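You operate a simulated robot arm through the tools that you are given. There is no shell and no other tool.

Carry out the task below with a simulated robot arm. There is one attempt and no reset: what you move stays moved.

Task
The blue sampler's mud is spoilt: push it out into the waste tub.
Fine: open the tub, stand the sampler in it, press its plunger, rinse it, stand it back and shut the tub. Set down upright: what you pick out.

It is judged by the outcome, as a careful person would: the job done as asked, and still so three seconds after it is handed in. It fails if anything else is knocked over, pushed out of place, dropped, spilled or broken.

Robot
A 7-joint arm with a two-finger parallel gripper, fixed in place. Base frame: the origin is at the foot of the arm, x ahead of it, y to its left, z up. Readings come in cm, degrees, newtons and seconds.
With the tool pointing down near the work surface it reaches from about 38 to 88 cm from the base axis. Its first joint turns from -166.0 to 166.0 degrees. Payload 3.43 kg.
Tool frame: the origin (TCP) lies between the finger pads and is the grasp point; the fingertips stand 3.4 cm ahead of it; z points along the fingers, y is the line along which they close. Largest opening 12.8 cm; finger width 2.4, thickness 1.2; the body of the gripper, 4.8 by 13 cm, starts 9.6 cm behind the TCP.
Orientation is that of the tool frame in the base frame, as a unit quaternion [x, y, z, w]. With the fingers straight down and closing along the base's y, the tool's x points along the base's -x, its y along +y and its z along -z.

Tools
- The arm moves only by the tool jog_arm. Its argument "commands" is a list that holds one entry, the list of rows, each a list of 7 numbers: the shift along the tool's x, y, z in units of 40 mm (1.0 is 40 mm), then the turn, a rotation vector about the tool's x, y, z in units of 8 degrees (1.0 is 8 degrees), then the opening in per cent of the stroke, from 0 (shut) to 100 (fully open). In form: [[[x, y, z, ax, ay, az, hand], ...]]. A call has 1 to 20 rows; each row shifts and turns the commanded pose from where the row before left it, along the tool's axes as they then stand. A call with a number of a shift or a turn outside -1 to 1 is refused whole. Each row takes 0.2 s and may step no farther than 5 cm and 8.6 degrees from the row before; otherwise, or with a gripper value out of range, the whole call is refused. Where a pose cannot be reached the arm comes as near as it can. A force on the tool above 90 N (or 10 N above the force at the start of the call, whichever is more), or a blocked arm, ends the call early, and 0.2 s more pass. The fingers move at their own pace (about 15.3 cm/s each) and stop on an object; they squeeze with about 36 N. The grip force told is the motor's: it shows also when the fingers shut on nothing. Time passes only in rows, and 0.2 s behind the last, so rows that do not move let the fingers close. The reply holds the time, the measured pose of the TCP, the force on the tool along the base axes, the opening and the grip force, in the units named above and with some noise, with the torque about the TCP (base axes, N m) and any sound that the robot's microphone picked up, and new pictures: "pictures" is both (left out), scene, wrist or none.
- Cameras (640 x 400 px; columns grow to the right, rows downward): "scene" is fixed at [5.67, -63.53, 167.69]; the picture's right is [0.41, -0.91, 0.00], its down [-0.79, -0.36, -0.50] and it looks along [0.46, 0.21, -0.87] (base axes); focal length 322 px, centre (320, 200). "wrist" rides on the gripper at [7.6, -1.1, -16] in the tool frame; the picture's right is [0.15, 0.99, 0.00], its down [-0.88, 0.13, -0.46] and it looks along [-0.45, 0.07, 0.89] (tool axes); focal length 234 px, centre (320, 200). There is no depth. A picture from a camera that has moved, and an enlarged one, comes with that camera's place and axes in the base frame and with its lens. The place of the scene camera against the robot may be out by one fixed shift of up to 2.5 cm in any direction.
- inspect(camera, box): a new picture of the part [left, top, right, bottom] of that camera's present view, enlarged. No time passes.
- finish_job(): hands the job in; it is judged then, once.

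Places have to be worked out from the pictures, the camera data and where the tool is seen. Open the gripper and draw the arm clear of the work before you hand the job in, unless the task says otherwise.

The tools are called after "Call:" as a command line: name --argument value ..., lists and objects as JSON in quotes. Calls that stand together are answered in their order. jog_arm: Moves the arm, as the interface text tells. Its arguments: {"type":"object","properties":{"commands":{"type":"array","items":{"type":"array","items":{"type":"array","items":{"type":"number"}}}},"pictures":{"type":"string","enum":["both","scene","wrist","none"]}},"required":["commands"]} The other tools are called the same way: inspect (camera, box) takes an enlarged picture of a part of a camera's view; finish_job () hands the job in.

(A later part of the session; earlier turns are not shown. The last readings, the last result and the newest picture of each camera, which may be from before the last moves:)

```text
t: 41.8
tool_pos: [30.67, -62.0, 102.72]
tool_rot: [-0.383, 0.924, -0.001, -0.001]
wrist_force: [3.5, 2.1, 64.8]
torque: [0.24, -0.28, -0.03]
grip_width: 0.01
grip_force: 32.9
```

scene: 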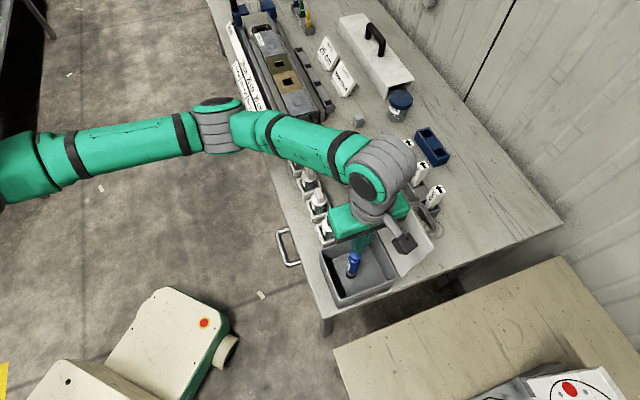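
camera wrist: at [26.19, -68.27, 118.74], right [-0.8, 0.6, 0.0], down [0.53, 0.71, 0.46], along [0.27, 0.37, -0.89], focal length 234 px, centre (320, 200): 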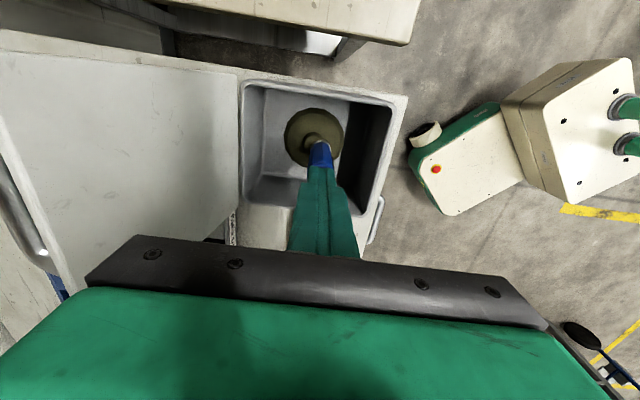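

The plunger is at its stop: 65 N with no further travel. I rise off the knob and look.

Call:
jog_arm --commands '[[[0, 0, -0.15, 0, 0, 0, 0], [0, 0, -0.2, 0, 0, 0, 0], [0, 0, -0.4, 0, 0, 0, 0], [0, 0, -0.4, 0, 0, 0, 0], [0, 0, 0, 0, 0, 0, 40], [0, 0, 0, 0, 0, 0, 40], [0, 0, 0, 0, 0, 0, 40]]]' --pictures "both"

Call:
inspect --camera "scene" --box '[310, 200, 410, 290]'

Call:
inspect --camera "wrist" --box '[240, 80, 400, 240]'

```text
t: 43.4
tool_pos: [30.7, -62.16, 106.77]
tool_rot: [-0.383, 0.924, 0.004, 0.0]
wrist_force: [0.8, 0.2, 0.4]
torque: [-0.01, 0.03, -0.02]
grip_width: 5.14
grip_force: 0.1
camera wrist: at [26.21, -68.35, 122.7], right [-0.8, 0.6, 0.01], down [0.53, 0.71, 0.46], along [0.27, 0.37, -0.89], focal length 234 px, centre (320, 200)
```

scene: 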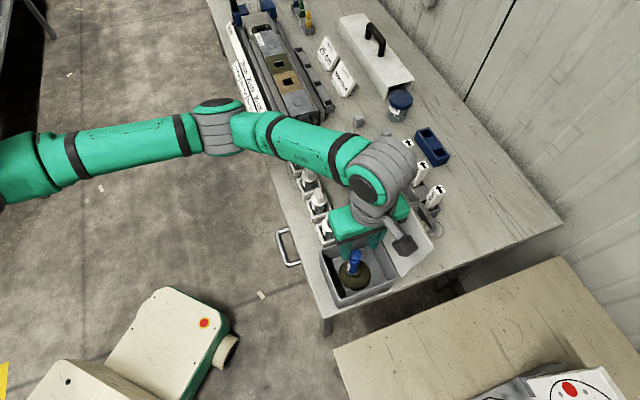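
wrist: 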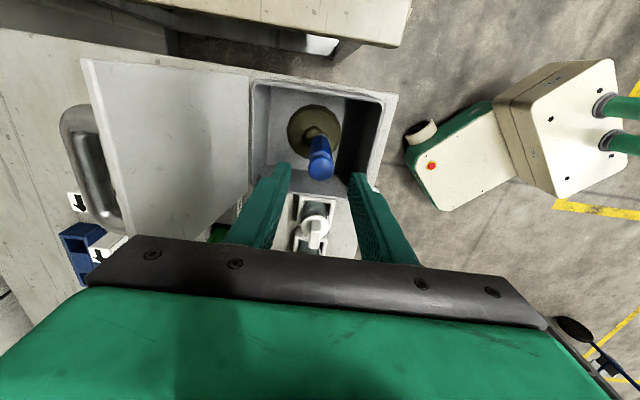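

```text
4.44 times, centred on (360, 245) of scene
camera zoom: at [5.67, -63.53, 167.69], right [0.41, -0.91, 0.0], down [-0.79, -0.36, -0.5], along [0.46, 0.21, -0.87], focal length 1432 px, centre (142, 0)
```

zoom: 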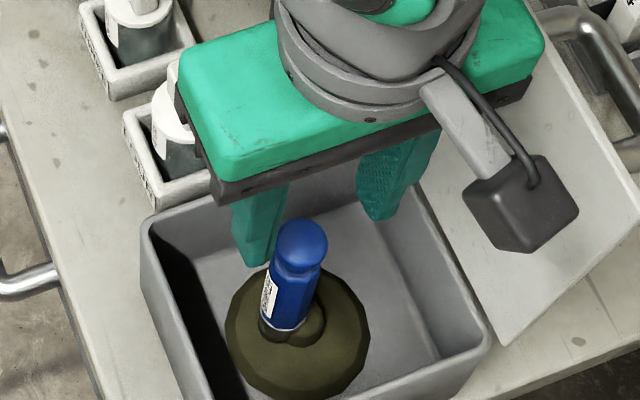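

```text
2.50 times, centred on (320, 160) of wrist
camera zoom: at [26.21, -68.35, 122.7], right [-0.8, 0.6, 0.01], down [0.53, 0.71, 0.46], along [0.27, 0.37, -0.89], focal length 585 px, centre (320, 300)
```

zoom: 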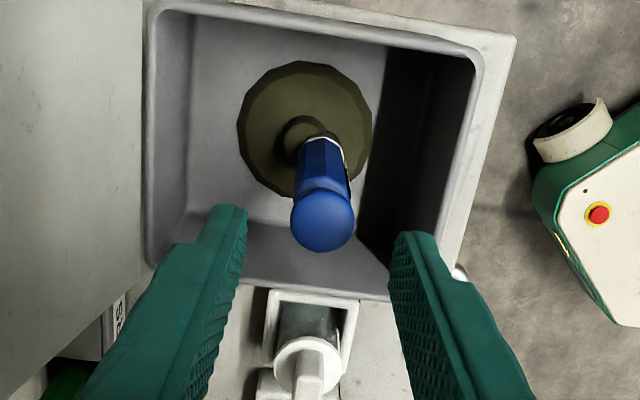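

The sampler stands upright in the expelled mud with its knob pressed down. I descend around its body again at the same height.

Call:
jog_arm --commands '[[[-0.03, 0, 0.8, 0, 0, 0, 40], [0, 0, 0.9, 0, 0, 0, 40], [0, 0, 0.7, 0, 0, 0, 40], [0, 0, 0.55, 0, 0, 0, 40], [0, 0, 0, 0, 0, 0, 40]]]' --pictures "both"

Call:
inspect --camera "wrist" --box '[220, 60, 420, 260]'

```text
t: 44.6
tool_pos: [30.76, -62.07, 94.88]
tool_rot: [-0.383, 0.924, 0.002, 0.0]
wrist_force: [1.0, -0.9, 0.7]
torque: [0.0, -0.02, 0.0]
grip_width: 5.11
grip_force: 0.0
camera wrist: at [26.31, -68.22, 110.86], right [-0.8, 0.6, 0.0], down [0.53, 0.71, 0.46], along [0.27, 0.37, -0.89], focal length 234 px, centre (320, 200)
```

scene: 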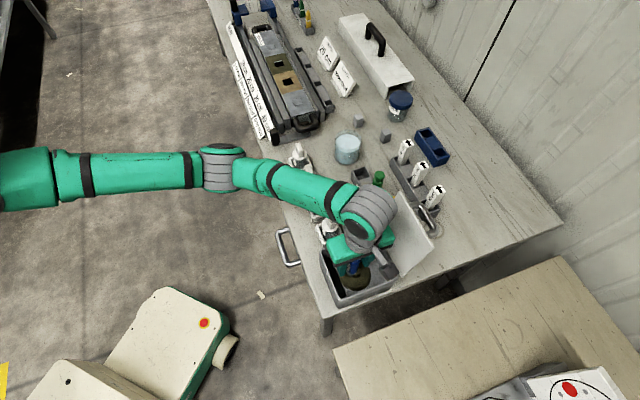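
wrist: 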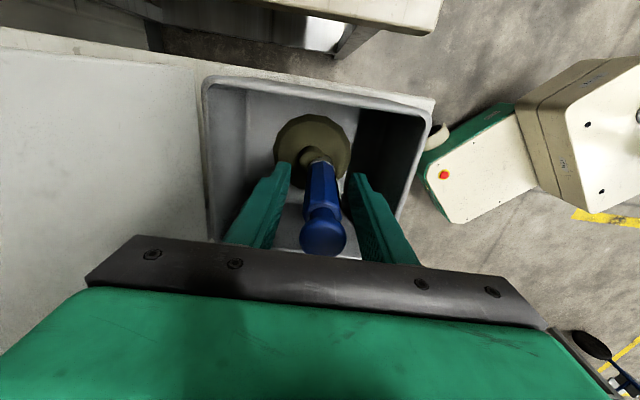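

```text
2.00 times, centred on (320, 160) of wrist
camera zoom: at [26.31, -68.22, 110.86], right [-0.8, 0.6, 0.0], down [0.53, 0.71, 0.46], along [0.27, 0.37, -0.89], focal length 468 px, centre (320, 280)
```

zoom: 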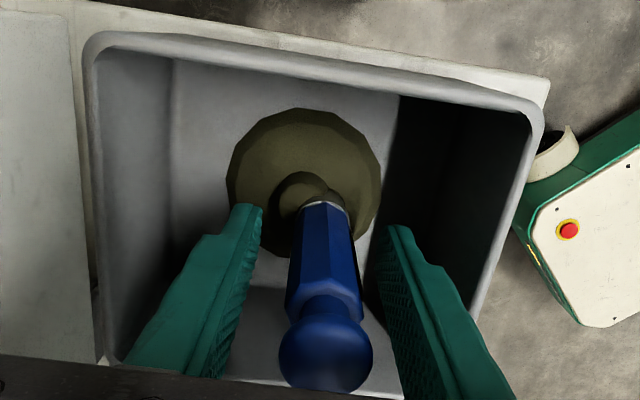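

The body is centred between the pads again. I grip it.

Call:
jog_arm --commands '[[[0, 0, 0, 0, 0, 0, 0], [0, 0, 0, 0, 0, 0, 0], [0, 0, 0, 0, 0, 0, 0]]]' --pictures "wrist"

Call:
inspect --camera "wrist" --box '[260, 100, 380, 260]'

```text
t: 45.4
tool_pos: [30.66, -62.11, 94.89]
tool_rot: [-0.382, 0.924, 0.003, -0.001]
wrist_force: [-0.2, -0.7, -0.4]
torque: [-0.02, -0.01, 0.0]
grip_width: 2.35
grip_force: 35.7
camera wrist: at [26.3, -68.22, 110.87], right [-0.8, 0.6, 0.01], down [0.53, 0.71, 0.46], along [0.27, 0.37, -0.89], focal length 234 px, centre (320, 200)
```

wrist: 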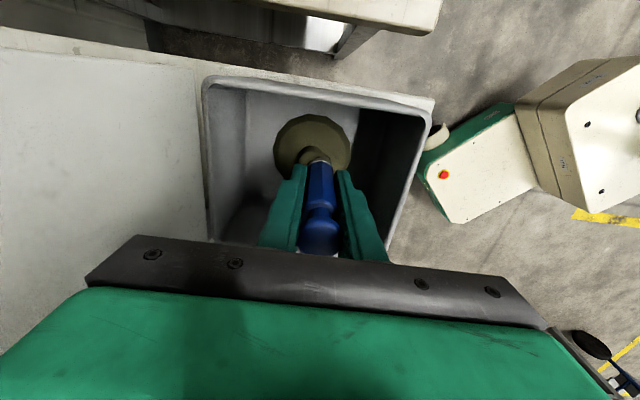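

```text
2.50 times, centred on (320, 180) of wrist
camera zoom: at [26.3, -68.22, 110.87], right [-0.8, 0.6, 0.01], down [0.53, 0.71, 0.46], along [0.27, 0.37, -0.89], focal length 585 px, centre (320, 250)
```

zoom: 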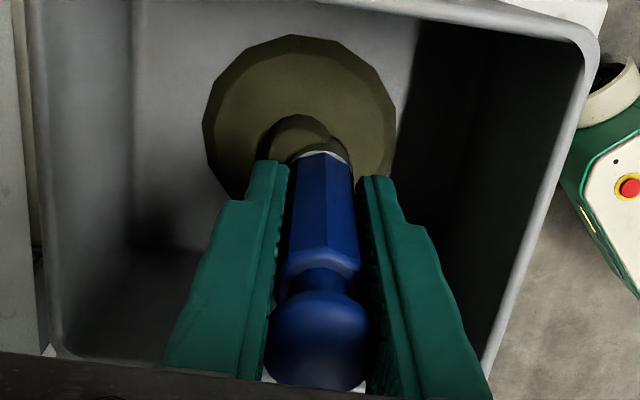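

It is gripped at 2.35 cm. I lift it straight out of the tub and look at its tip.

Call:
jog_arm --commands '[[[0, 0, -0.3, 0, 0, 0, 0], [0, 0, -0.6, 0, 0, 0, 0], [0, 0, -0.8, 0, 0, 0, 0], [0, 0, -0.8, 0, 0, 0, 0], [0, 0, -0.8, 0, 0, 0, 0], [0, 0, -0.8, 0, 0, 0, 0], [0, 0, -0.8, 0, 0, 0, 0], [0, 0, -0.4, 0, 0, 0, 0]]]' --pictures "both"

Call:
inspect --camera "wrist" --box '[220, 60, 420, 260]'

Call:
inspect --camera "scene" --box '[290, 190, 450, 320]'

```text
t: 47.2
tool_pos: [30.89, -62.27, 116.32]
tool_rot: [-0.384, 0.924, 0.003, 0.0]
wrist_force: [0.3, -0.7, -0.3]
torque: [0.0, 0.02, -0.02]
grip_width: 2.34
grip_force: 36.6
camera wrist: at [26.38, -68.36, 132.22], right [-0.8, 0.6, 0.0], down [0.53, 0.71, 0.46], along [0.27, 0.37, -0.89], focal length 234 px, centre (320, 200)
```

scene: 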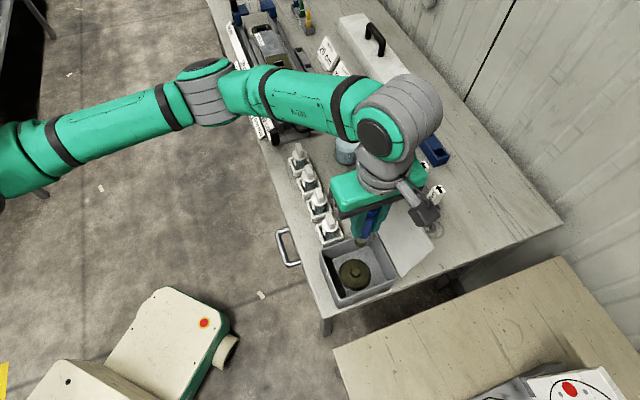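
wrist: 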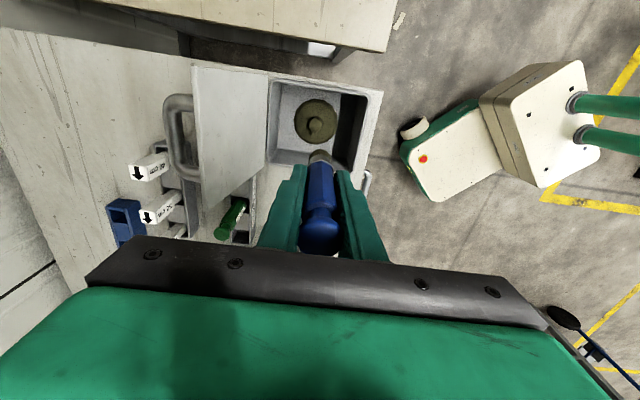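

```text
2.00 times, centred on (320, 160) of wrist
camera zoom: at [26.38, -68.36, 132.22], right [-0.8, 0.6, 0.0], down [0.53, 0.71, 0.46], along [0.27, 0.37, -0.89], focal length 468 px, centre (320, 280)
```

zoom: 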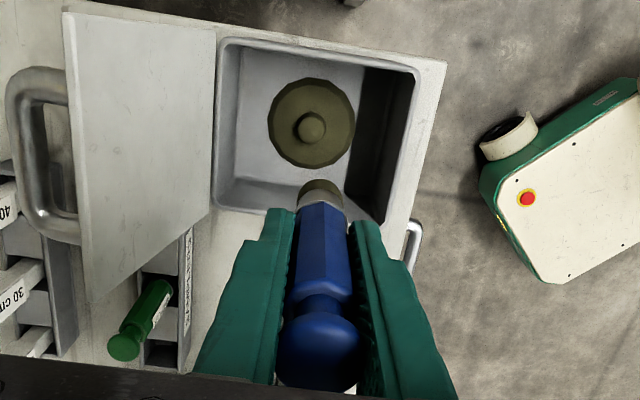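

```text
3.08 times, centred on (370, 255) of scene
camera zoom: at [5.67, -63.53, 167.69], right [0.41, -0.91, 0.0], down [-0.79, -0.36, -0.5], along [0.46, 0.21, -0.87], focal length 992 px, centre (166, 31)
```

zoom: 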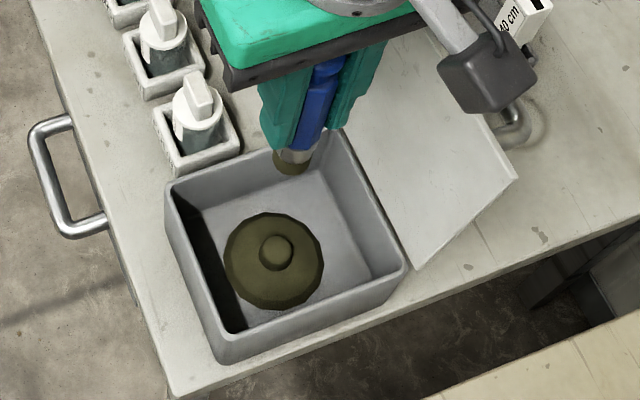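

The mud stays in the tub and the tip is still smeared, so it needs rinsing. I carry the sampler back high along the robot side to level with the water jar at about (65.3,-47.2), water surface z≈92.7.

Call:
jog_arm --commands '[[[-0.4, 0, 0, 0, 0, 0, 0], [-0.8, 0, 0, 0, 0, 0, 0], [-0.8, 0, 0, 0, 0, 0, 0], [-0.8, 0, 0, 0, 0, 0, 0], [-0.8, 0, 0, 0, 0, 0, 0], [-0.8, 0, 0, 0, 0, 0, 0], [-0.8, 0, 0, 0, 0, 0, 0], [-0.8, 0, 0, 0, 0, 0, 0], [-0.8, 0, 0, 0, 0, 0, 0], [-0.8, 0, 0, 0, 0, 0, 0], [-0.7, 0, 0, 0, 0, 0, 0], [-0.44, 0, 0, 0, 0, 0, 0]]]' --pictures "both"

```text
t: 49.8
tool_pos: [55.65, -37.29, 116.58]
tool_rot: [-0.382, 0.924, 0.003, 0.0]
wrist_force: [-0.3, 0.1, -1.1]
torque: [0.01, 0.0, 0.0]
grip_width: 2.33
grip_force: 36.2
camera wrist: at [51.17, -43.39, 132.45], right [-0.8, 0.6, 0.0], down [0.53, 0.71, 0.46], along [0.27, 0.37, -0.89], focal length 234 px, centre (320, 200)
```

scene: 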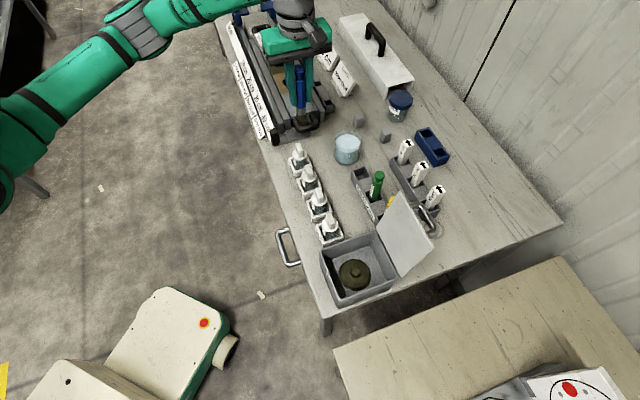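
wrist: 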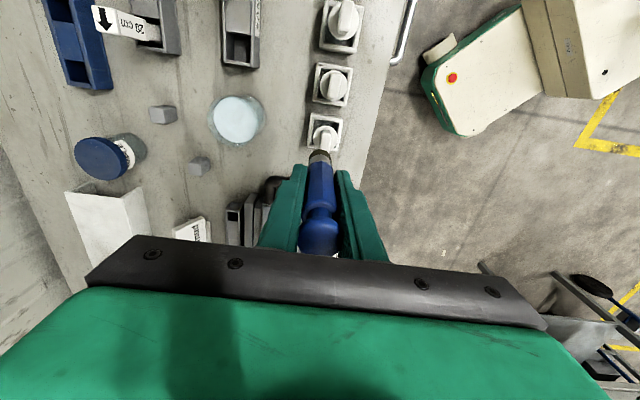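

I am level with the jar. I move out over it while coming down to about z 108.5, which keeps the tip above the rim.

Call:
jog_arm --commands '[[[0, -0.5, 0.2, 0, 0, 0, 0], [0, -0.5, 0.3, 0, 0, 0, 0], [0, -0.5, 0.3, 0, 0, 0, 0], [0, -0.5, 0.3, 0, 0, 0, 0], [0, -0.5, 0.3, 0, 0, 0, 0], [0, -0.5, 0.3, 0, 0, 0, 0], [0, -0.45, 0.2, 0, 0, 0, 0], [0, 0, 0, 0, 0, 0, 0]]]' --pictures "both"

Call:
inspect --camera "wrist" --box '[220, 60, 420, 260]'

Call:
inspect --camera "scene" --box '[300, 90, 420, 190]'

```text
t: 51.6
tool_pos: [65.22, -46.83, 108.7]
tool_rot: [-0.384, 0.923, 0.002, 0.0]
wrist_force: [-0.1, -1.1, 0.3]
torque: [0.05, -0.03, 0.02]
grip_width: 2.33
grip_force: 36.5
camera wrist: at [60.73, -52.98, 124.59], right [-0.8, 0.59, 0.01], down [0.53, 0.71, 0.46], along [0.27, 0.37, -0.89], focal length 234 px, centre (320, 200)
```

scene: 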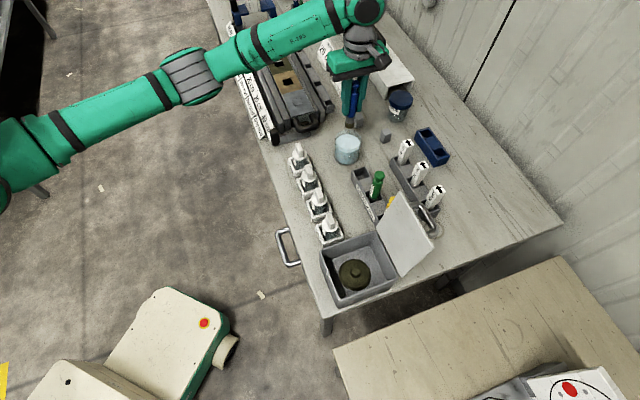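
wrist: 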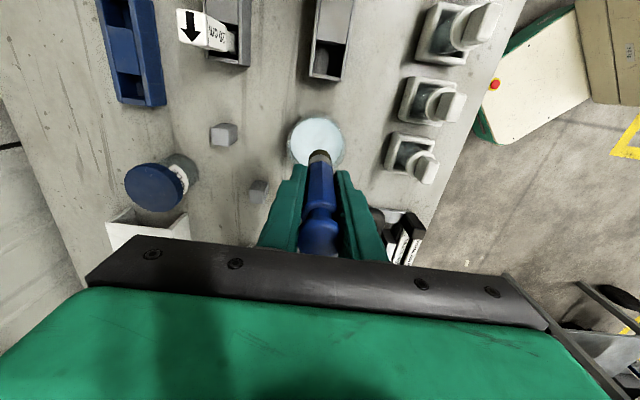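

```text
2.00 times, centred on (320, 160) of wrist
camera zoom: at [60.73, -52.98, 124.59], right [-0.8, 0.59, 0.01], down [0.53, 0.71, 0.46], along [0.27, 0.37, -0.89], focal length 468 px, centre (320, 280)
```

zoom: 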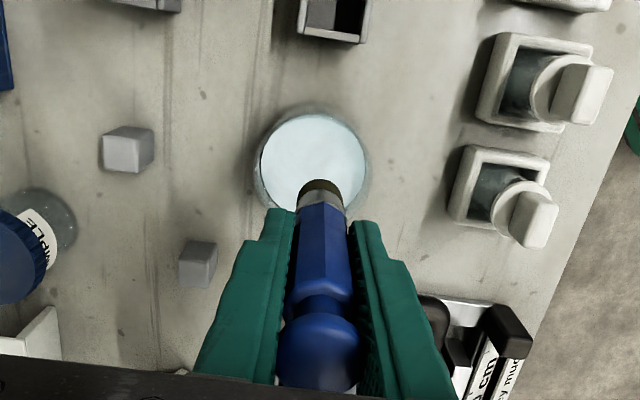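

```text
4.00 times, centred on (360, 140) of scene
camera zoom: at [5.67, -63.53, 167.69], right [0.41, -0.91, 0.0], down [-0.79, -0.36, -0.5], along [0.46, 0.21, -0.87], focal length 1289 px, centre (160, 440)
```

zoom: 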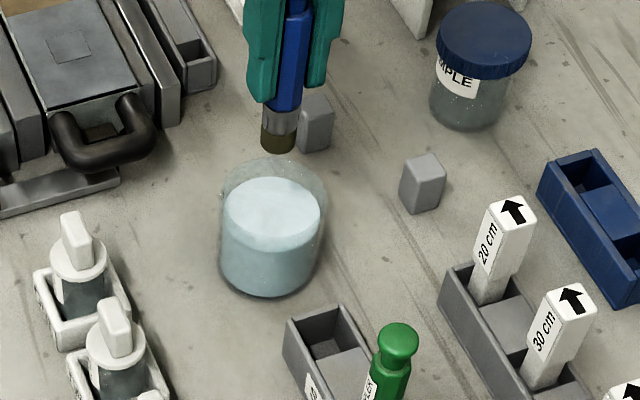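

The sampler is over the water within a few millimetres of the jar's centre. I dip the tip in partway first and check clearance.

Call:
jog_arm --commands '[[[0, -0.07, 0.3, 0, 0, 0, 0], [0, 0, 0.5, 0, 0, 0, 0], [0, 0, 0.5, 0, 0, 0, 0], [0, 0, 0.5, 0, 0, 0, 0], [0, 0, 0.3, 0, 0, 0, 0], [0, 0, 0.08, 0, 0, 0, 0]]]' --pictures "both"

Call:
inspect --camera "wrist" --box '[240, 80, 400, 260]'

Call:
inspect --camera "scene" --box '[300, 90, 420, 190]'

```text
t: 53.0
tool_pos: [65.47, -47.16, 99.93]
tool_rot: [-0.383, 0.924, 0.002, 0.0]
wrist_force: [-0.6, -0.8, -1.1]
torque: [0.0, 0.0, -0.02]
grip_width: 2.34
grip_force: 35.7
camera wrist: at [61.06, -53.33, 115.79], right [-0.8, 0.6, 0.01], down [0.53, 0.71, 0.46], along [0.27, 0.37, -0.89], focal length 234 px, centre (320, 200)
```

scene: 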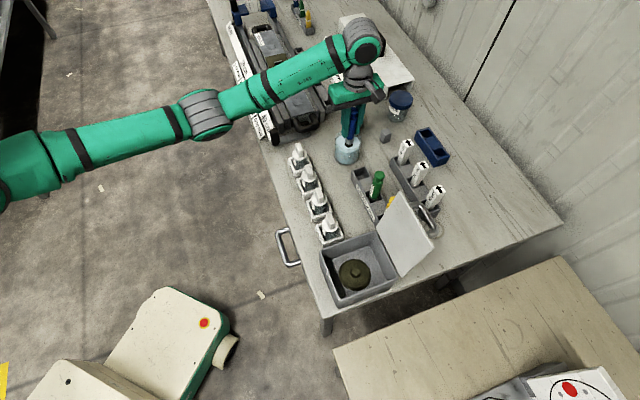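
wrist: 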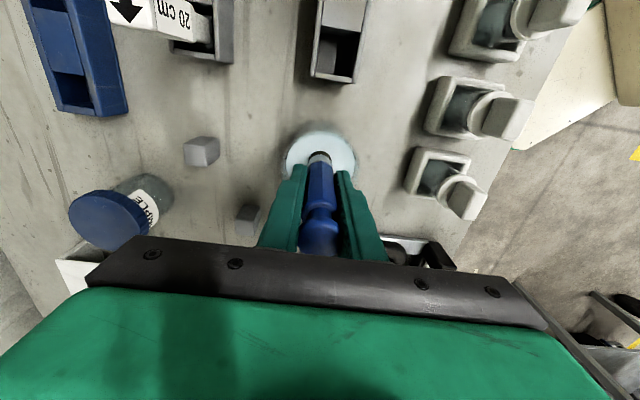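

```text
2.22 times, centred on (320, 170) of wrist
camera zoom: at [61.06, -53.33, 115.79], right [-0.8, 0.6, 0.01], down [0.53, 0.71, 0.46], along [0.27, 0.37, -0.89], focal length 520 px, centre (320, 267)
```

zoom: 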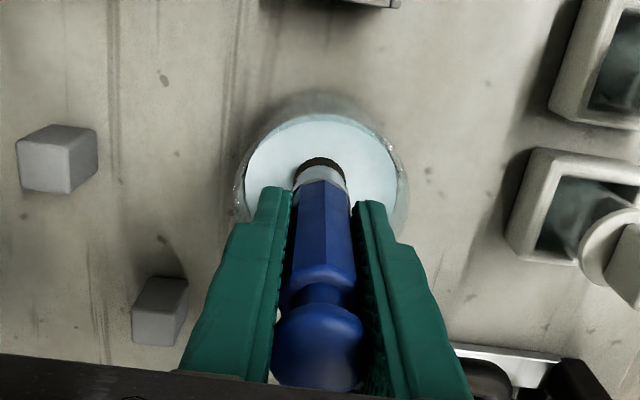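

```text
4.00 times, centred on (360, 140) of scene
camera zoom: at [5.67, -63.53, 167.69], right [0.41, -0.91, 0.0], down [-0.79, -0.36, -0.5], along [0.46, 0.21, -0.87], focal length 1289 px, centre (160, 440)
```

zoom: 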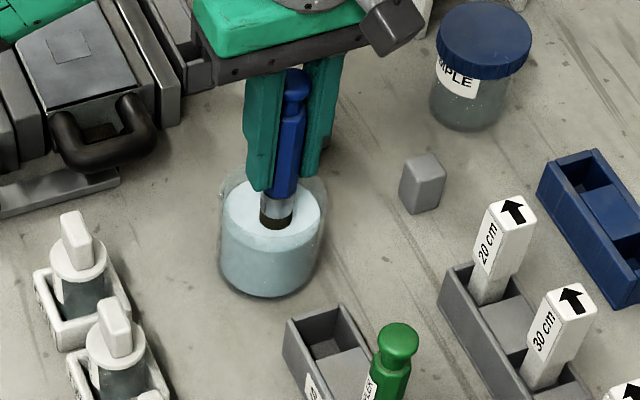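

The tip is just meeting the water and is well centred in the jar. I dip it about 3 cm deeper and agitate gently, staying off the bottom.

Call:
jog_arm --commands '[[[0, 0, 0.25, 0, 0, 0, 0], [0, 0, 0.25, 0, 0, 0, 0], [0, 0, 0.25, 0, 0, 0, 0], [0, 0, 0, 0, 0, 0, 0], [0, 0, -0.2, 0, 0, 0, 0], [0, 0, 0.2, 0, 0, 0, 0], [0, 0, 0, 0, 0, 0, 0]]]' --pictures "both"

Call:
inspect --camera "wrist" --box '[240, 80, 400, 260]'

Call:
inspect --camera "scene" --box '[300, 90, 420, 190]'

```text
t: 54.6
tool_pos: [65.44, -47.1, 96.82]
tool_rot: [-0.382, 0.924, 0.002, 0.0]
wrist_force: [-0.2, 0.8, -1.0]
torque: [-0.01, 0.03, 0.01]
grip_width: 2.33
grip_force: 35.8
camera wrist: at [61.0, -53.33, 112.8], right [-0.8, 0.6, 0.01], down [0.53, 0.71, 0.46], along [0.27, 0.37, -0.89], focal length 234 px, centre (320, 200)
```

scene: 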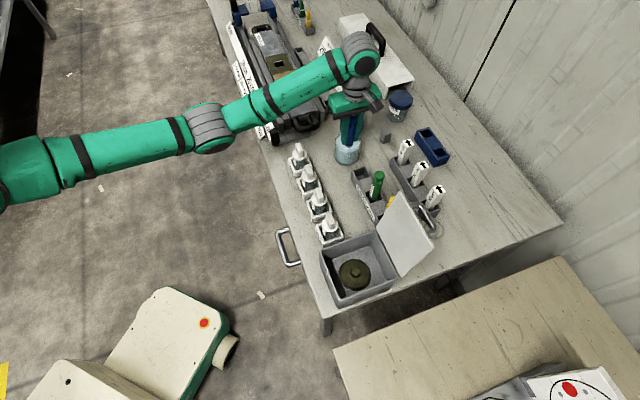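
wrist: 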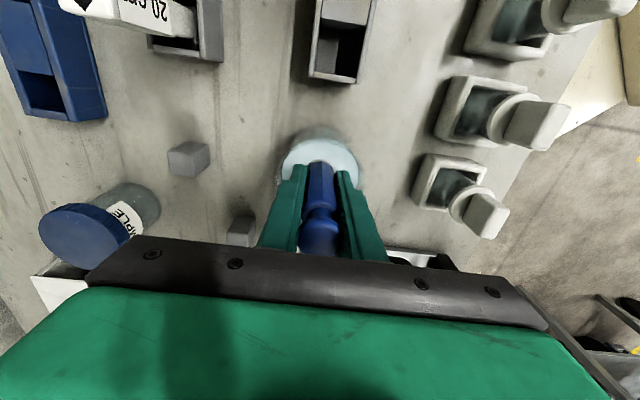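

```text
2.22 times, centred on (320, 170) of wrist
camera zoom: at [61.0, -53.33, 112.8], right [-0.8, 0.6, 0.01], down [0.53, 0.71, 0.46], along [0.27, 0.37, -0.89], focal length 520 px, centre (320, 267)
```

zoom: 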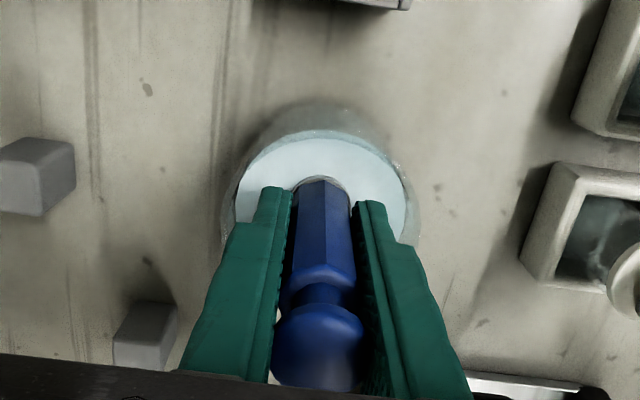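

```text
4.00 times, centred on (360, 140) of scene
camera zoom: at [5.67, -63.53, 167.69], right [0.41, -0.91, 0.0], down [-0.79, -0.36, -0.5], along [0.46, 0.21, -0.87], focal length 1289 px, centre (160, 440)
```

zoom: 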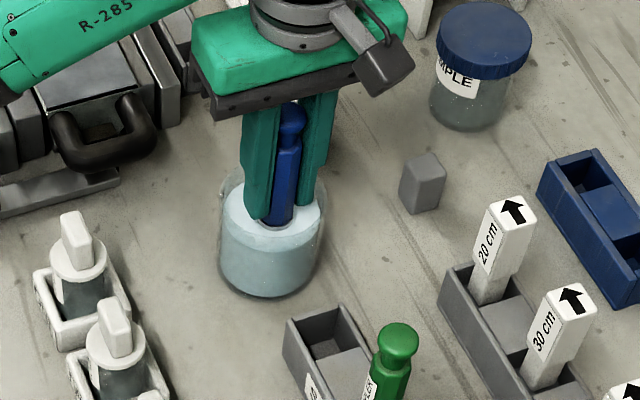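

The whole clear tip is under water. I give it a few more gentle dips, then lift out and look at it.

Call:
jog_arm --commands '[[[0, 0, -0.25, 0, 0, 0, 0], [0, 0, 0.25, 0, 0, 0, 0], [0, 0, -0.25, 0, 0, 0, 0], [0, 0, 0.25, 0, 0, 0, 0], [0, 0, 0, 0, 0, 0, 0], [0, 0, 0, 0, 0, 0, 0], [0, 0, -0.3, 0, 0, 0, 0], [0, 0, -0.4, 0, 0, 0, 0], [0, 0, -0.5, 0, 0, 0, 0], [0, 0, -0.5, 0, 0, 0, 0], [0, 0, -0.6, 0, 0, 0, 0], [0, 0, -0.6, 0, 0, 0, 0], [0, 0, 0, 0, 0, 0, 0]]]' --pictures "both"

Call:
inspect --camera "wrist" --box '[240, 80, 400, 260]'

Call:
inspect --camera "scene" --box '[300, 90, 420, 190]'

```text
t: 57.4
tool_pos: [65.44, -47.21, 108.45]
tool_rot: [-0.384, 0.923, 0.003, -0.001]
wrist_force: [0.5, 0.0, -0.7]
torque: [0.0, 0.0, -0.03]
grip_width: 2.35
grip_force: 36.5
camera wrist: at [60.95, -53.49, 124.4], right [-0.8, 0.6, 0.01], down [0.53, 0.71, 0.46], along [0.27, 0.37, -0.89], focal length 234 px, centre (320, 200)
```

scene: 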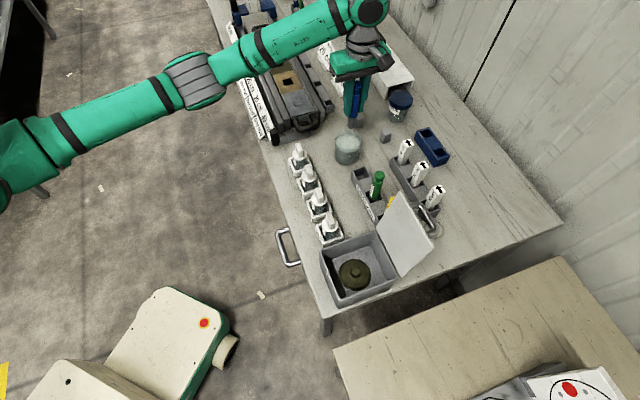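
wrist: 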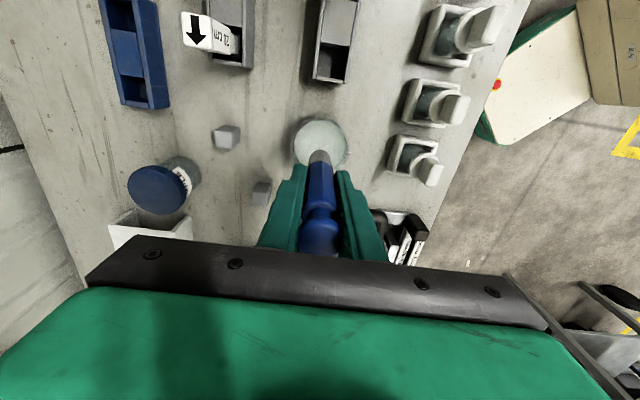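

```text
2.22 times, centred on (320, 170) of wrist
camera zoom: at [60.95, -53.49, 124.4], right [-0.8, 0.6, 0.01], down [0.53, 0.71, 0.46], along [0.27, 0.37, -0.89], focal length 520 px, centre (320, 267)
```

zoom: 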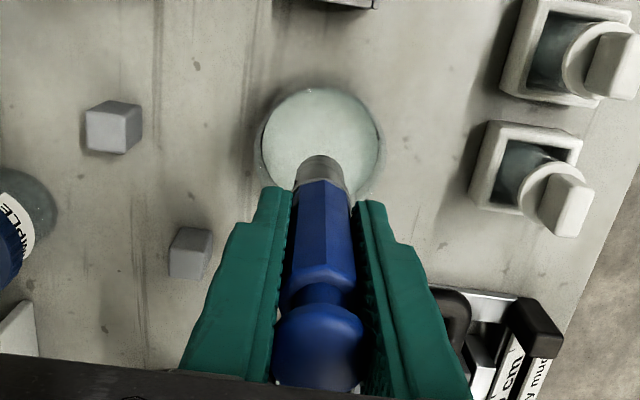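

```text
4.00 times, centred on (360, 140) of scene
camera zoom: at [5.67, -63.53, 167.69], right [0.41, -0.91, 0.0], down [-0.79, -0.36, -0.5], along [0.46, 0.21, -0.87], focal length 1289 px, centre (160, 440)
```

zoom: 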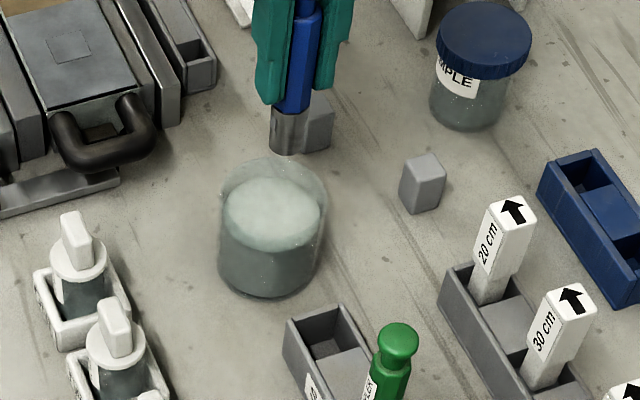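

It is rinsed: the tip is clean metal and the water has clouded. I carry the sampler the 10.1 cm back along the rack line to above its own slot.

Call:
jog_arm --commands '[[[0.3, 0.02, 0, 0, 0, 0, 0], [0.5, 0, 0, 0, 0, 0, 0], [0.6, 0, 0, 0, 0, 0, 0], [0.6, 0, 0, 0, 0, 0, 0], [0.52, 0, 0, 0, 0, 0, 0], [0, 0, 0.3, 0, 0, 0, 0], [0, 0, 0.5, 0, 0, 0, 0], [0, 0, 0.5, 0, 0, 0, 0], [0, 0, 0.4, 0, 0, 0, 0], [0, 0, 0, 0, 0, 0, 0]]]' --pictures "both"

Call:
inspect --camera "wrist" --box '[260, 80, 380, 240]'

Call:
inspect --camera "scene" --box '[330, 120, 410, 200]'

```text
t: 59.6
tool_pos: [58.18, -54.19, 101.74]
tool_rot: [-0.382, 0.924, 0.003, 0.0]
wrist_force: [-0.8, 0.3, -0.8]
torque: [-0.03, 0.0, -0.01]
grip_width: 2.33
grip_force: 36.0
camera wrist: at [53.65, -60.38, 117.66], right [-0.8, 0.6, 0.0], down [0.53, 0.71, 0.46], along [0.27, 0.37, -0.89], focal length 234 px, centre (320, 200)
```

scene: 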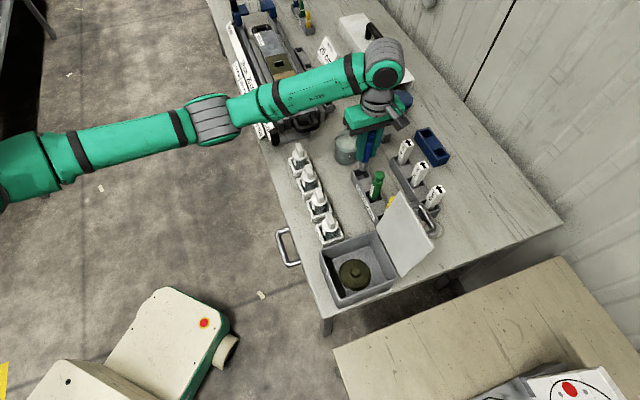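
wrist: 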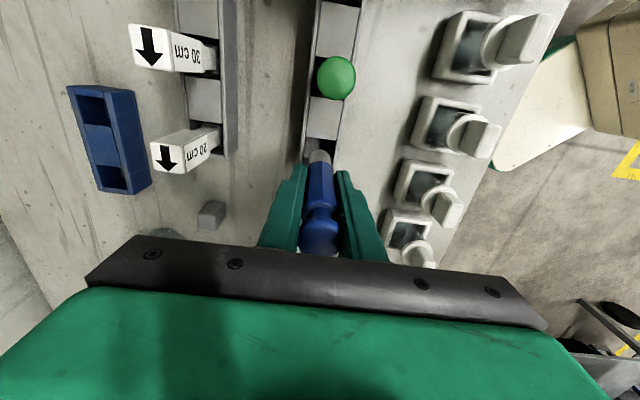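

```text
2.50 times, centred on (320, 160) of wrist
camera zoom: at [53.65, -60.38, 117.66], right [-0.8, 0.6, 0.0], down [0.53, 0.71, 0.46], along [0.27, 0.37, -0.89], focal length 585 px, centre (320, 300)
```

zoom: 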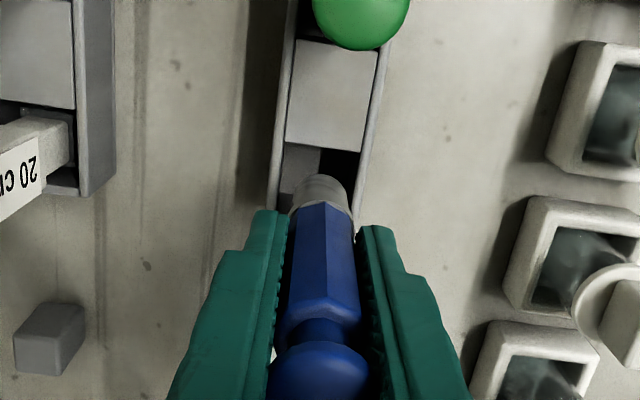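

```text
5.00 times, centred on (370, 160) of scene
camera zoom: at [5.67, -63.53, 167.69], right [0.41, -0.91, 0.0], down [-0.79, -0.36, -0.5], along [0.46, 0.21, -0.87], focal length 1611 px, centre (70, 400)
```

zoom: 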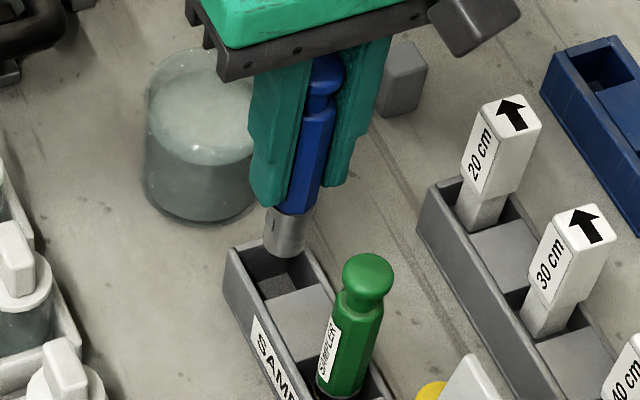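

The tip is over its slot; the measured position matches the original within about 1 mm. I lower into the slot stepwise.

Call:
jog_arm --commands '[[[-0.015, -0.01, 0.25, 0, 0, 0, 0], [0, 0, 0.25, 0, 0, 0, 0], [0, 0, 0.25, 0, 0, 0, 0], [0, 0, 0.1, 0, 0, 0, 0]]]' --pictures "both"

Call:
inspect --camera "wrist" --box '[260, 80, 380, 240]'

Call:
inspect --camera "scene" --box '[330, 120, 410, 200]'

```text
t: 60.6
tool_pos: [58.22, -54.17, 98.31]
tool_rot: [-0.383, 0.924, 0.002, 0.0]
wrist_force: [0.2, 0.3, -0.5]
torque: [0.0, 0.01, 0.01]
grip_width: 2.33
grip_force: 36.0
camera wrist: at [53.75, -60.36, 114.2], right [-0.8, 0.6, 0.01], down [0.53, 0.71, 0.46], along [0.27, 0.37, -0.89], focal length 234 px, centre (320, 200)
```

scene: 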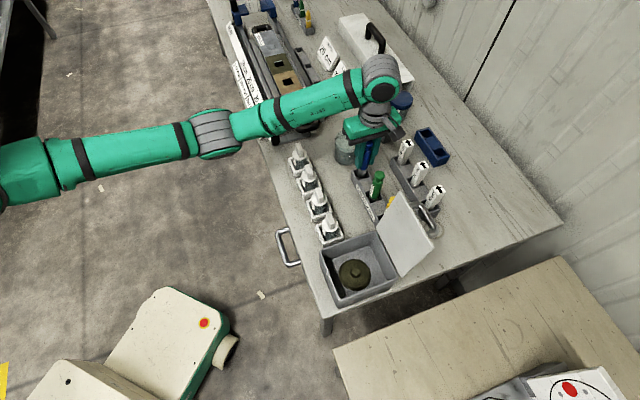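
wrist: 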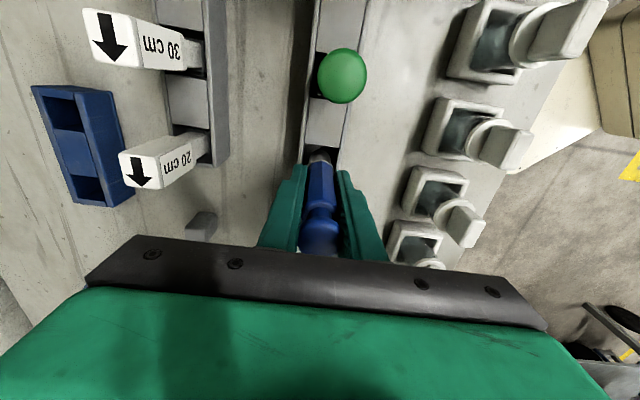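

```text
2.50 times, centred on (320, 160) of wrist
camera zoom: at [53.75, -60.36, 114.2], right [-0.8, 0.6, 0.01], down [0.53, 0.71, 0.46], along [0.27, 0.37, -0.89], focal length 585 px, centre (320, 300)
```

zoom: 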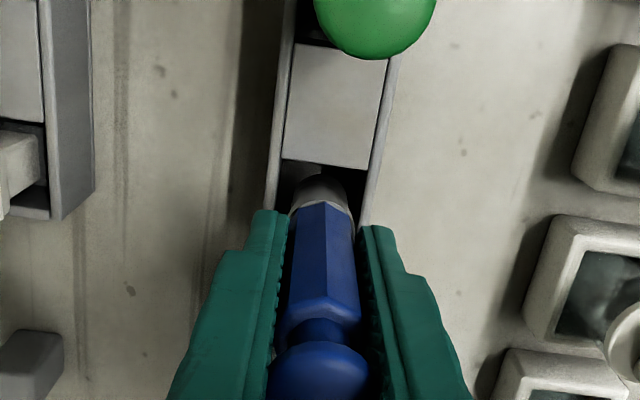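

```text
5.00 times, centred on (370, 160) of scene
camera zoom: at [5.67, -63.53, 167.69], right [0.41, -0.91, 0.0], down [-0.79, -0.36, -0.5], along [0.46, 0.21, -0.87], focal length 1611 px, centre (70, 400)
```

zoom: 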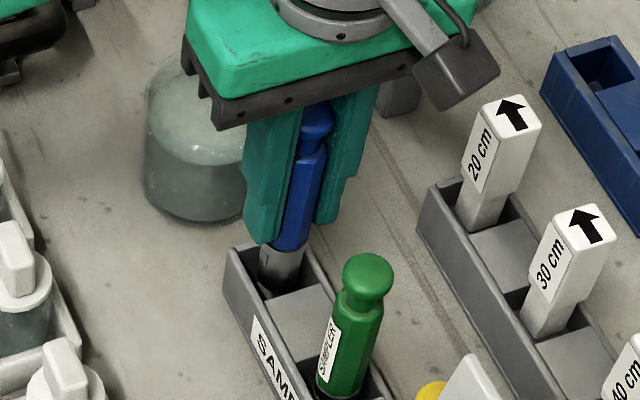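

The tip is entering the slot cleanly with no force. I continue down.

Call:
jog_arm --commands '[[[0, 0, 0.15, 0, 0, 0, 0], [0, 0, 0.15, 0, 0, 0, 0], [0, 0, 0.15, 0, 0, 0, 0], [0, 0, 0.15, 0, 0, 0, 0], [0, 0, 0.1, 0, 0, 0, 0]]]' --pictures "none"

```text
t: 61.8
tool_pos: [58.24, -54.26, 95.53]
tool_rot: [-0.383, 0.924, 0.002, 0.0]
wrist_force: [0.4, -0.7, 0.0]
torque: [-0.02, -0.03, 0.01]
grip_width: 2.36
grip_force: 36.2
```

Call:
jog_arm --commands '[[[0, 0, 0.06, 0, 0, 0, 0], [0, 0, 0.06, 0, 0, 0, 0], [0, 0, 0.04, 0, 0, 0, 0]]]' --pictures "none"

```text
t: 62.6
tool_pos: [58.21, -54.23, 95.03]
tool_rot: [-0.383, 0.924, 0.003, 0.0]
wrist_force: [-2.3, 0.9, 5.5]
torque: [0.0, 0.13, 0.01]
grip_width: 2.31
grip_force: 36.4
```

Light contact of 5.5 N at z≈95.0, matching the seated height, so it stands in the slot. I open the fingers and check.

Call:
jog_arm --commands '[[[0, 0, 0, 0, 0, 0, 20], [0, 0, 0, 0, 0, 0, 25], [0, 0, 0, 0, 0, 0, 40], [0, 0, 0, 0, 0, 0, 40]]]' --pictures "both"

Call:
inspect --camera "wrist" --box '[260, 80, 380, 240]'

Call:
inspect --camera "scene" --box '[330, 120, 410, 200]'

```text
t: 63.6
tool_pos: [58.37, -54.22, 94.8]
tool_rot: [-0.383, 0.924, 0.002, -0.001]
wrist_force: [0.9, 0.8, 0.1]
torque: [0.0, 0.04, -0.01]
grip_width: 5.1
grip_force: 0.0
camera wrist: at [53.83, -60.38, 110.77], right [-0.8, 0.6, 0.01], down [0.53, 0.71, 0.46], along [0.27, 0.37, -0.89], focal length 234 px, centre (320, 200)
```

scene: 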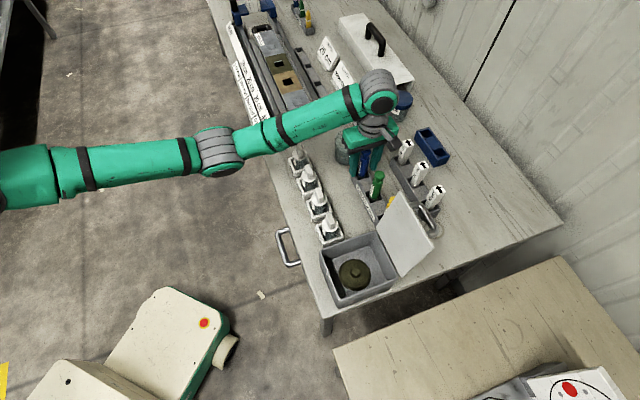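
wrist: 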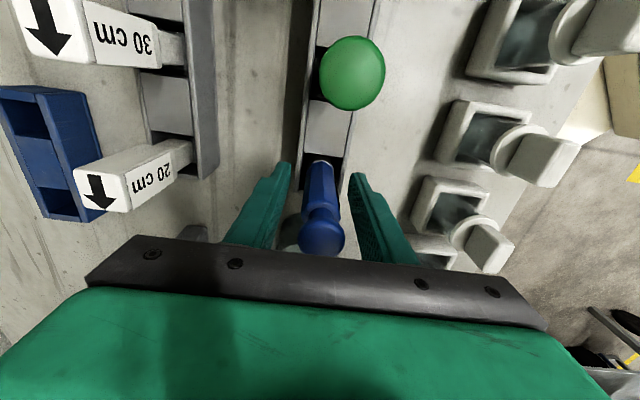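

```text
2.50 times, centred on (320, 160) of wrist
camera zoom: at [53.83, -60.38, 110.77], right [-0.8, 0.6, 0.01], down [0.53, 0.71, 0.46], along [0.27, 0.37, -0.89], focal length 585 px, centre (320, 300)
```

zoom: 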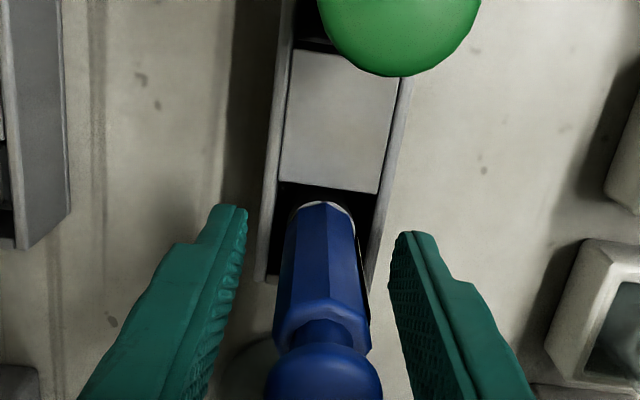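

```text
5.00 times, centred on (370, 160) of scene
camera zoom: at [5.67, -63.53, 167.69], right [0.41, -0.91, 0.0], down [-0.79, -0.36, -0.5], along [0.46, 0.21, -0.87], focal length 1611 px, centre (70, 400)
```

zoom: 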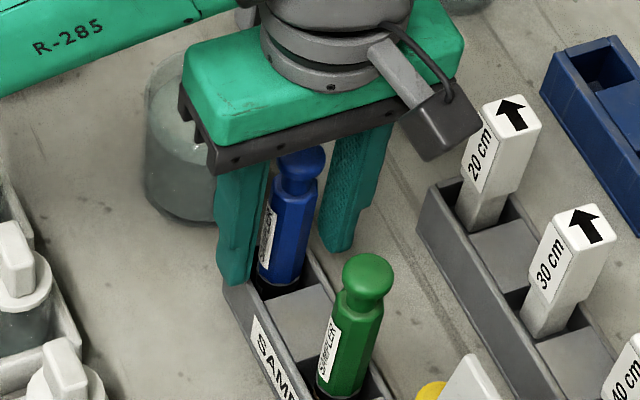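

The blue sampler stands upright in its slot. Next I rise clear and travel back at height to above the open lid's handle, looking before I enter.

Call:
jog_arm --commands '[[[0, 0, -0.5, 0, 0, 0, 40], [0, 0, -0.9, 0, 0, 0, 40], [0, 0, -0.9, 0, 0, 0, 40], [0, 0, -0.9, 0, 0, 0, 40], [0, 0, -0.9, 0, 0, 0, 40], [0, 0, -0.85, 0, 0, 0, 40], [0.7, 0, 0, 0, 0, 0, 40], [0.8, 0, 0, 0, 0, 0, 30], [0.8, 0, 0, 0, 0, 0, 30], [0.7, 0, 0, 0, 0, 0, 30], [0, 0, 0, 0, 0, 0, 30]]]' --pictures "both"

Call:
inspect --camera "wrist" --box '[220, 60, 460, 260]'

Call:
inspect --camera "scene" --box '[320, 120, 450, 250]'

```text
t: 66.0
tool_pos: [49.81, -62.75, 114.7]
tool_rot: [-0.383, 0.924, 0.003, 0.0]
wrist_force: [-1.3, -0.5, 0.6]
torque: [0.0, 0.01, -0.01]
grip_width: 3.83
grip_force: 0.0
camera wrist: at [45.3, -68.95, 130.62], right [-0.8, 0.6, 0.01], down [0.53, 0.71, 0.46], along [0.27, 0.37, -0.89], focal length 234 px, centre (320, 200)
```

scene: 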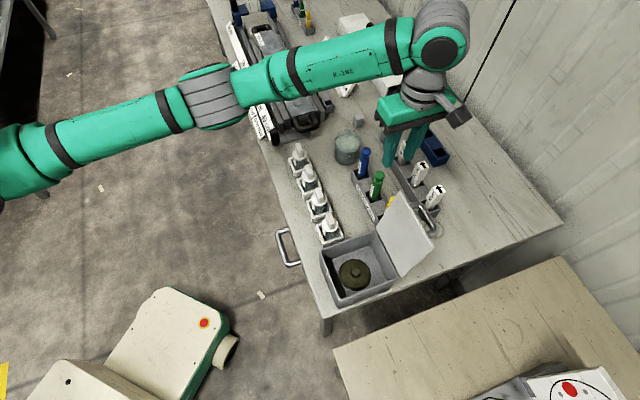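
wrist: 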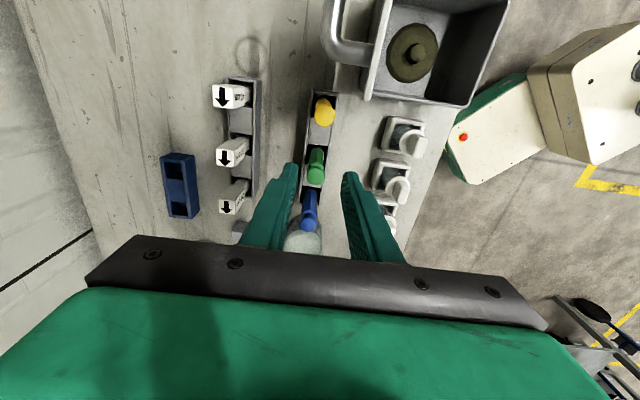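

```text
2.00 times, centred on (340, 160) of wrist
camera zoom: at [45.3, -68.95, 130.62], right [-0.8, 0.6, 0.01], down [0.53, 0.71, 0.46], along [0.27, 0.37, -0.89], focal length 468 px, centre (280, 280)
```

zoom: 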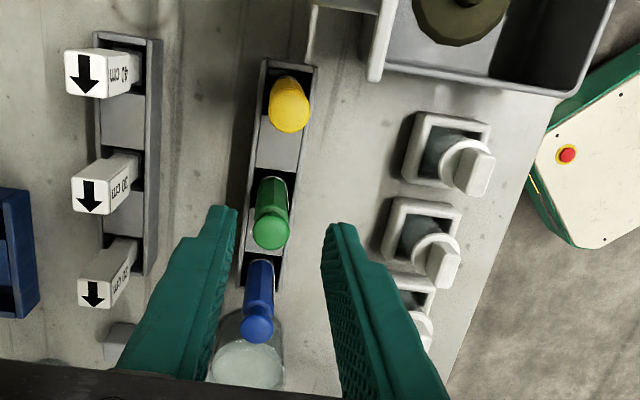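

```text
3.08 times, centred on (385, 185) of scene
camera zoom: at [5.67, -63.53, 167.69], right [0.41, -0.91, 0.0], down [-0.79, -0.36, -0.5], along [0.46, 0.21, -0.87], focal length 992 px, centre (120, 246)
```

zoom: 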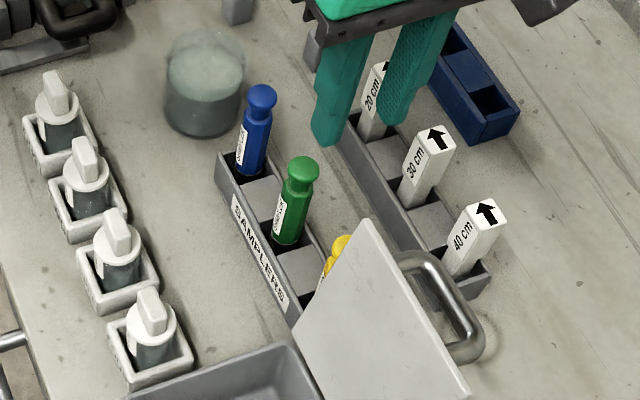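

The blue sampler is fine. I move nearer to the handle, a little higher and with a narrower opening, and check the reach.

Call:
jog_arm --commands '[[[0.6, -0.1, -0.1, 0, 0, 0, 20], [0.6, -0.15, -0.1, 0, 0, 0, 20], [0, 0, 0, 0, 0, 0, 20]]]' --pictures "both"

Call:
inspect --camera "wrist" --box '[220, 20, 460, 220]'

```text
t: 66.8
tool_pos: [47.28, -66.88, 115.35]
tool_rot: [-0.383, 0.924, 0.003, 0.0]
wrist_force: [0.4, 0.5, 0.7]
torque: [-0.03, -0.03, -0.02]
grip_width: 2.57
grip_force: 0.0
camera wrist: at [42.8, -73.05, 131.35], right [-0.8, 0.59, 0.01], down [0.53, 0.71, 0.46], along [0.27, 0.37, -0.89], focal length 234 px, centre (320, 200)
```

scene: 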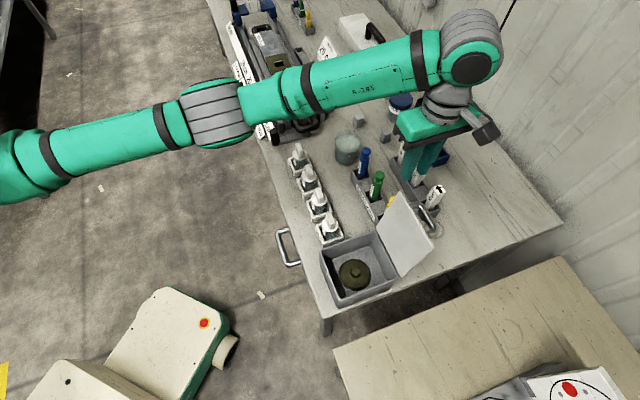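
wrist: 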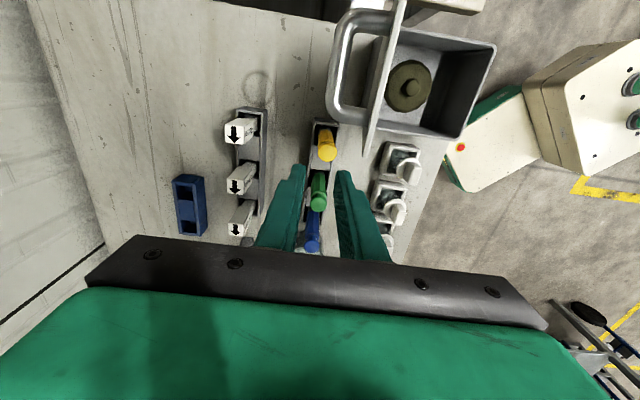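

```text
2.00 times, centred on (340, 120) of wrist
camera zoom: at [42.8, -73.05, 131.35], right [-0.8, 0.59, 0.01], down [0.53, 0.71, 0.46], along [0.27, 0.37, -0.89], focal length 468 px, centre (280, 360)
```

zoom: 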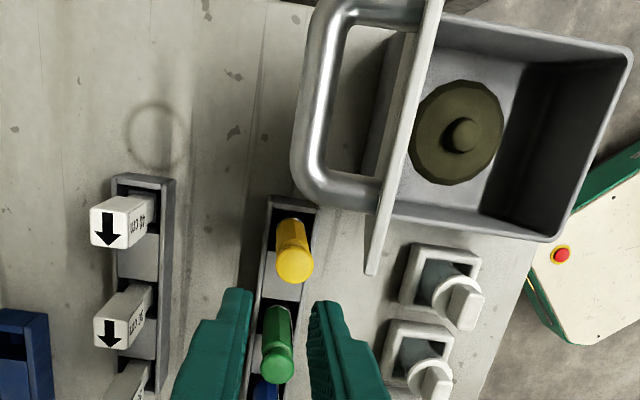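

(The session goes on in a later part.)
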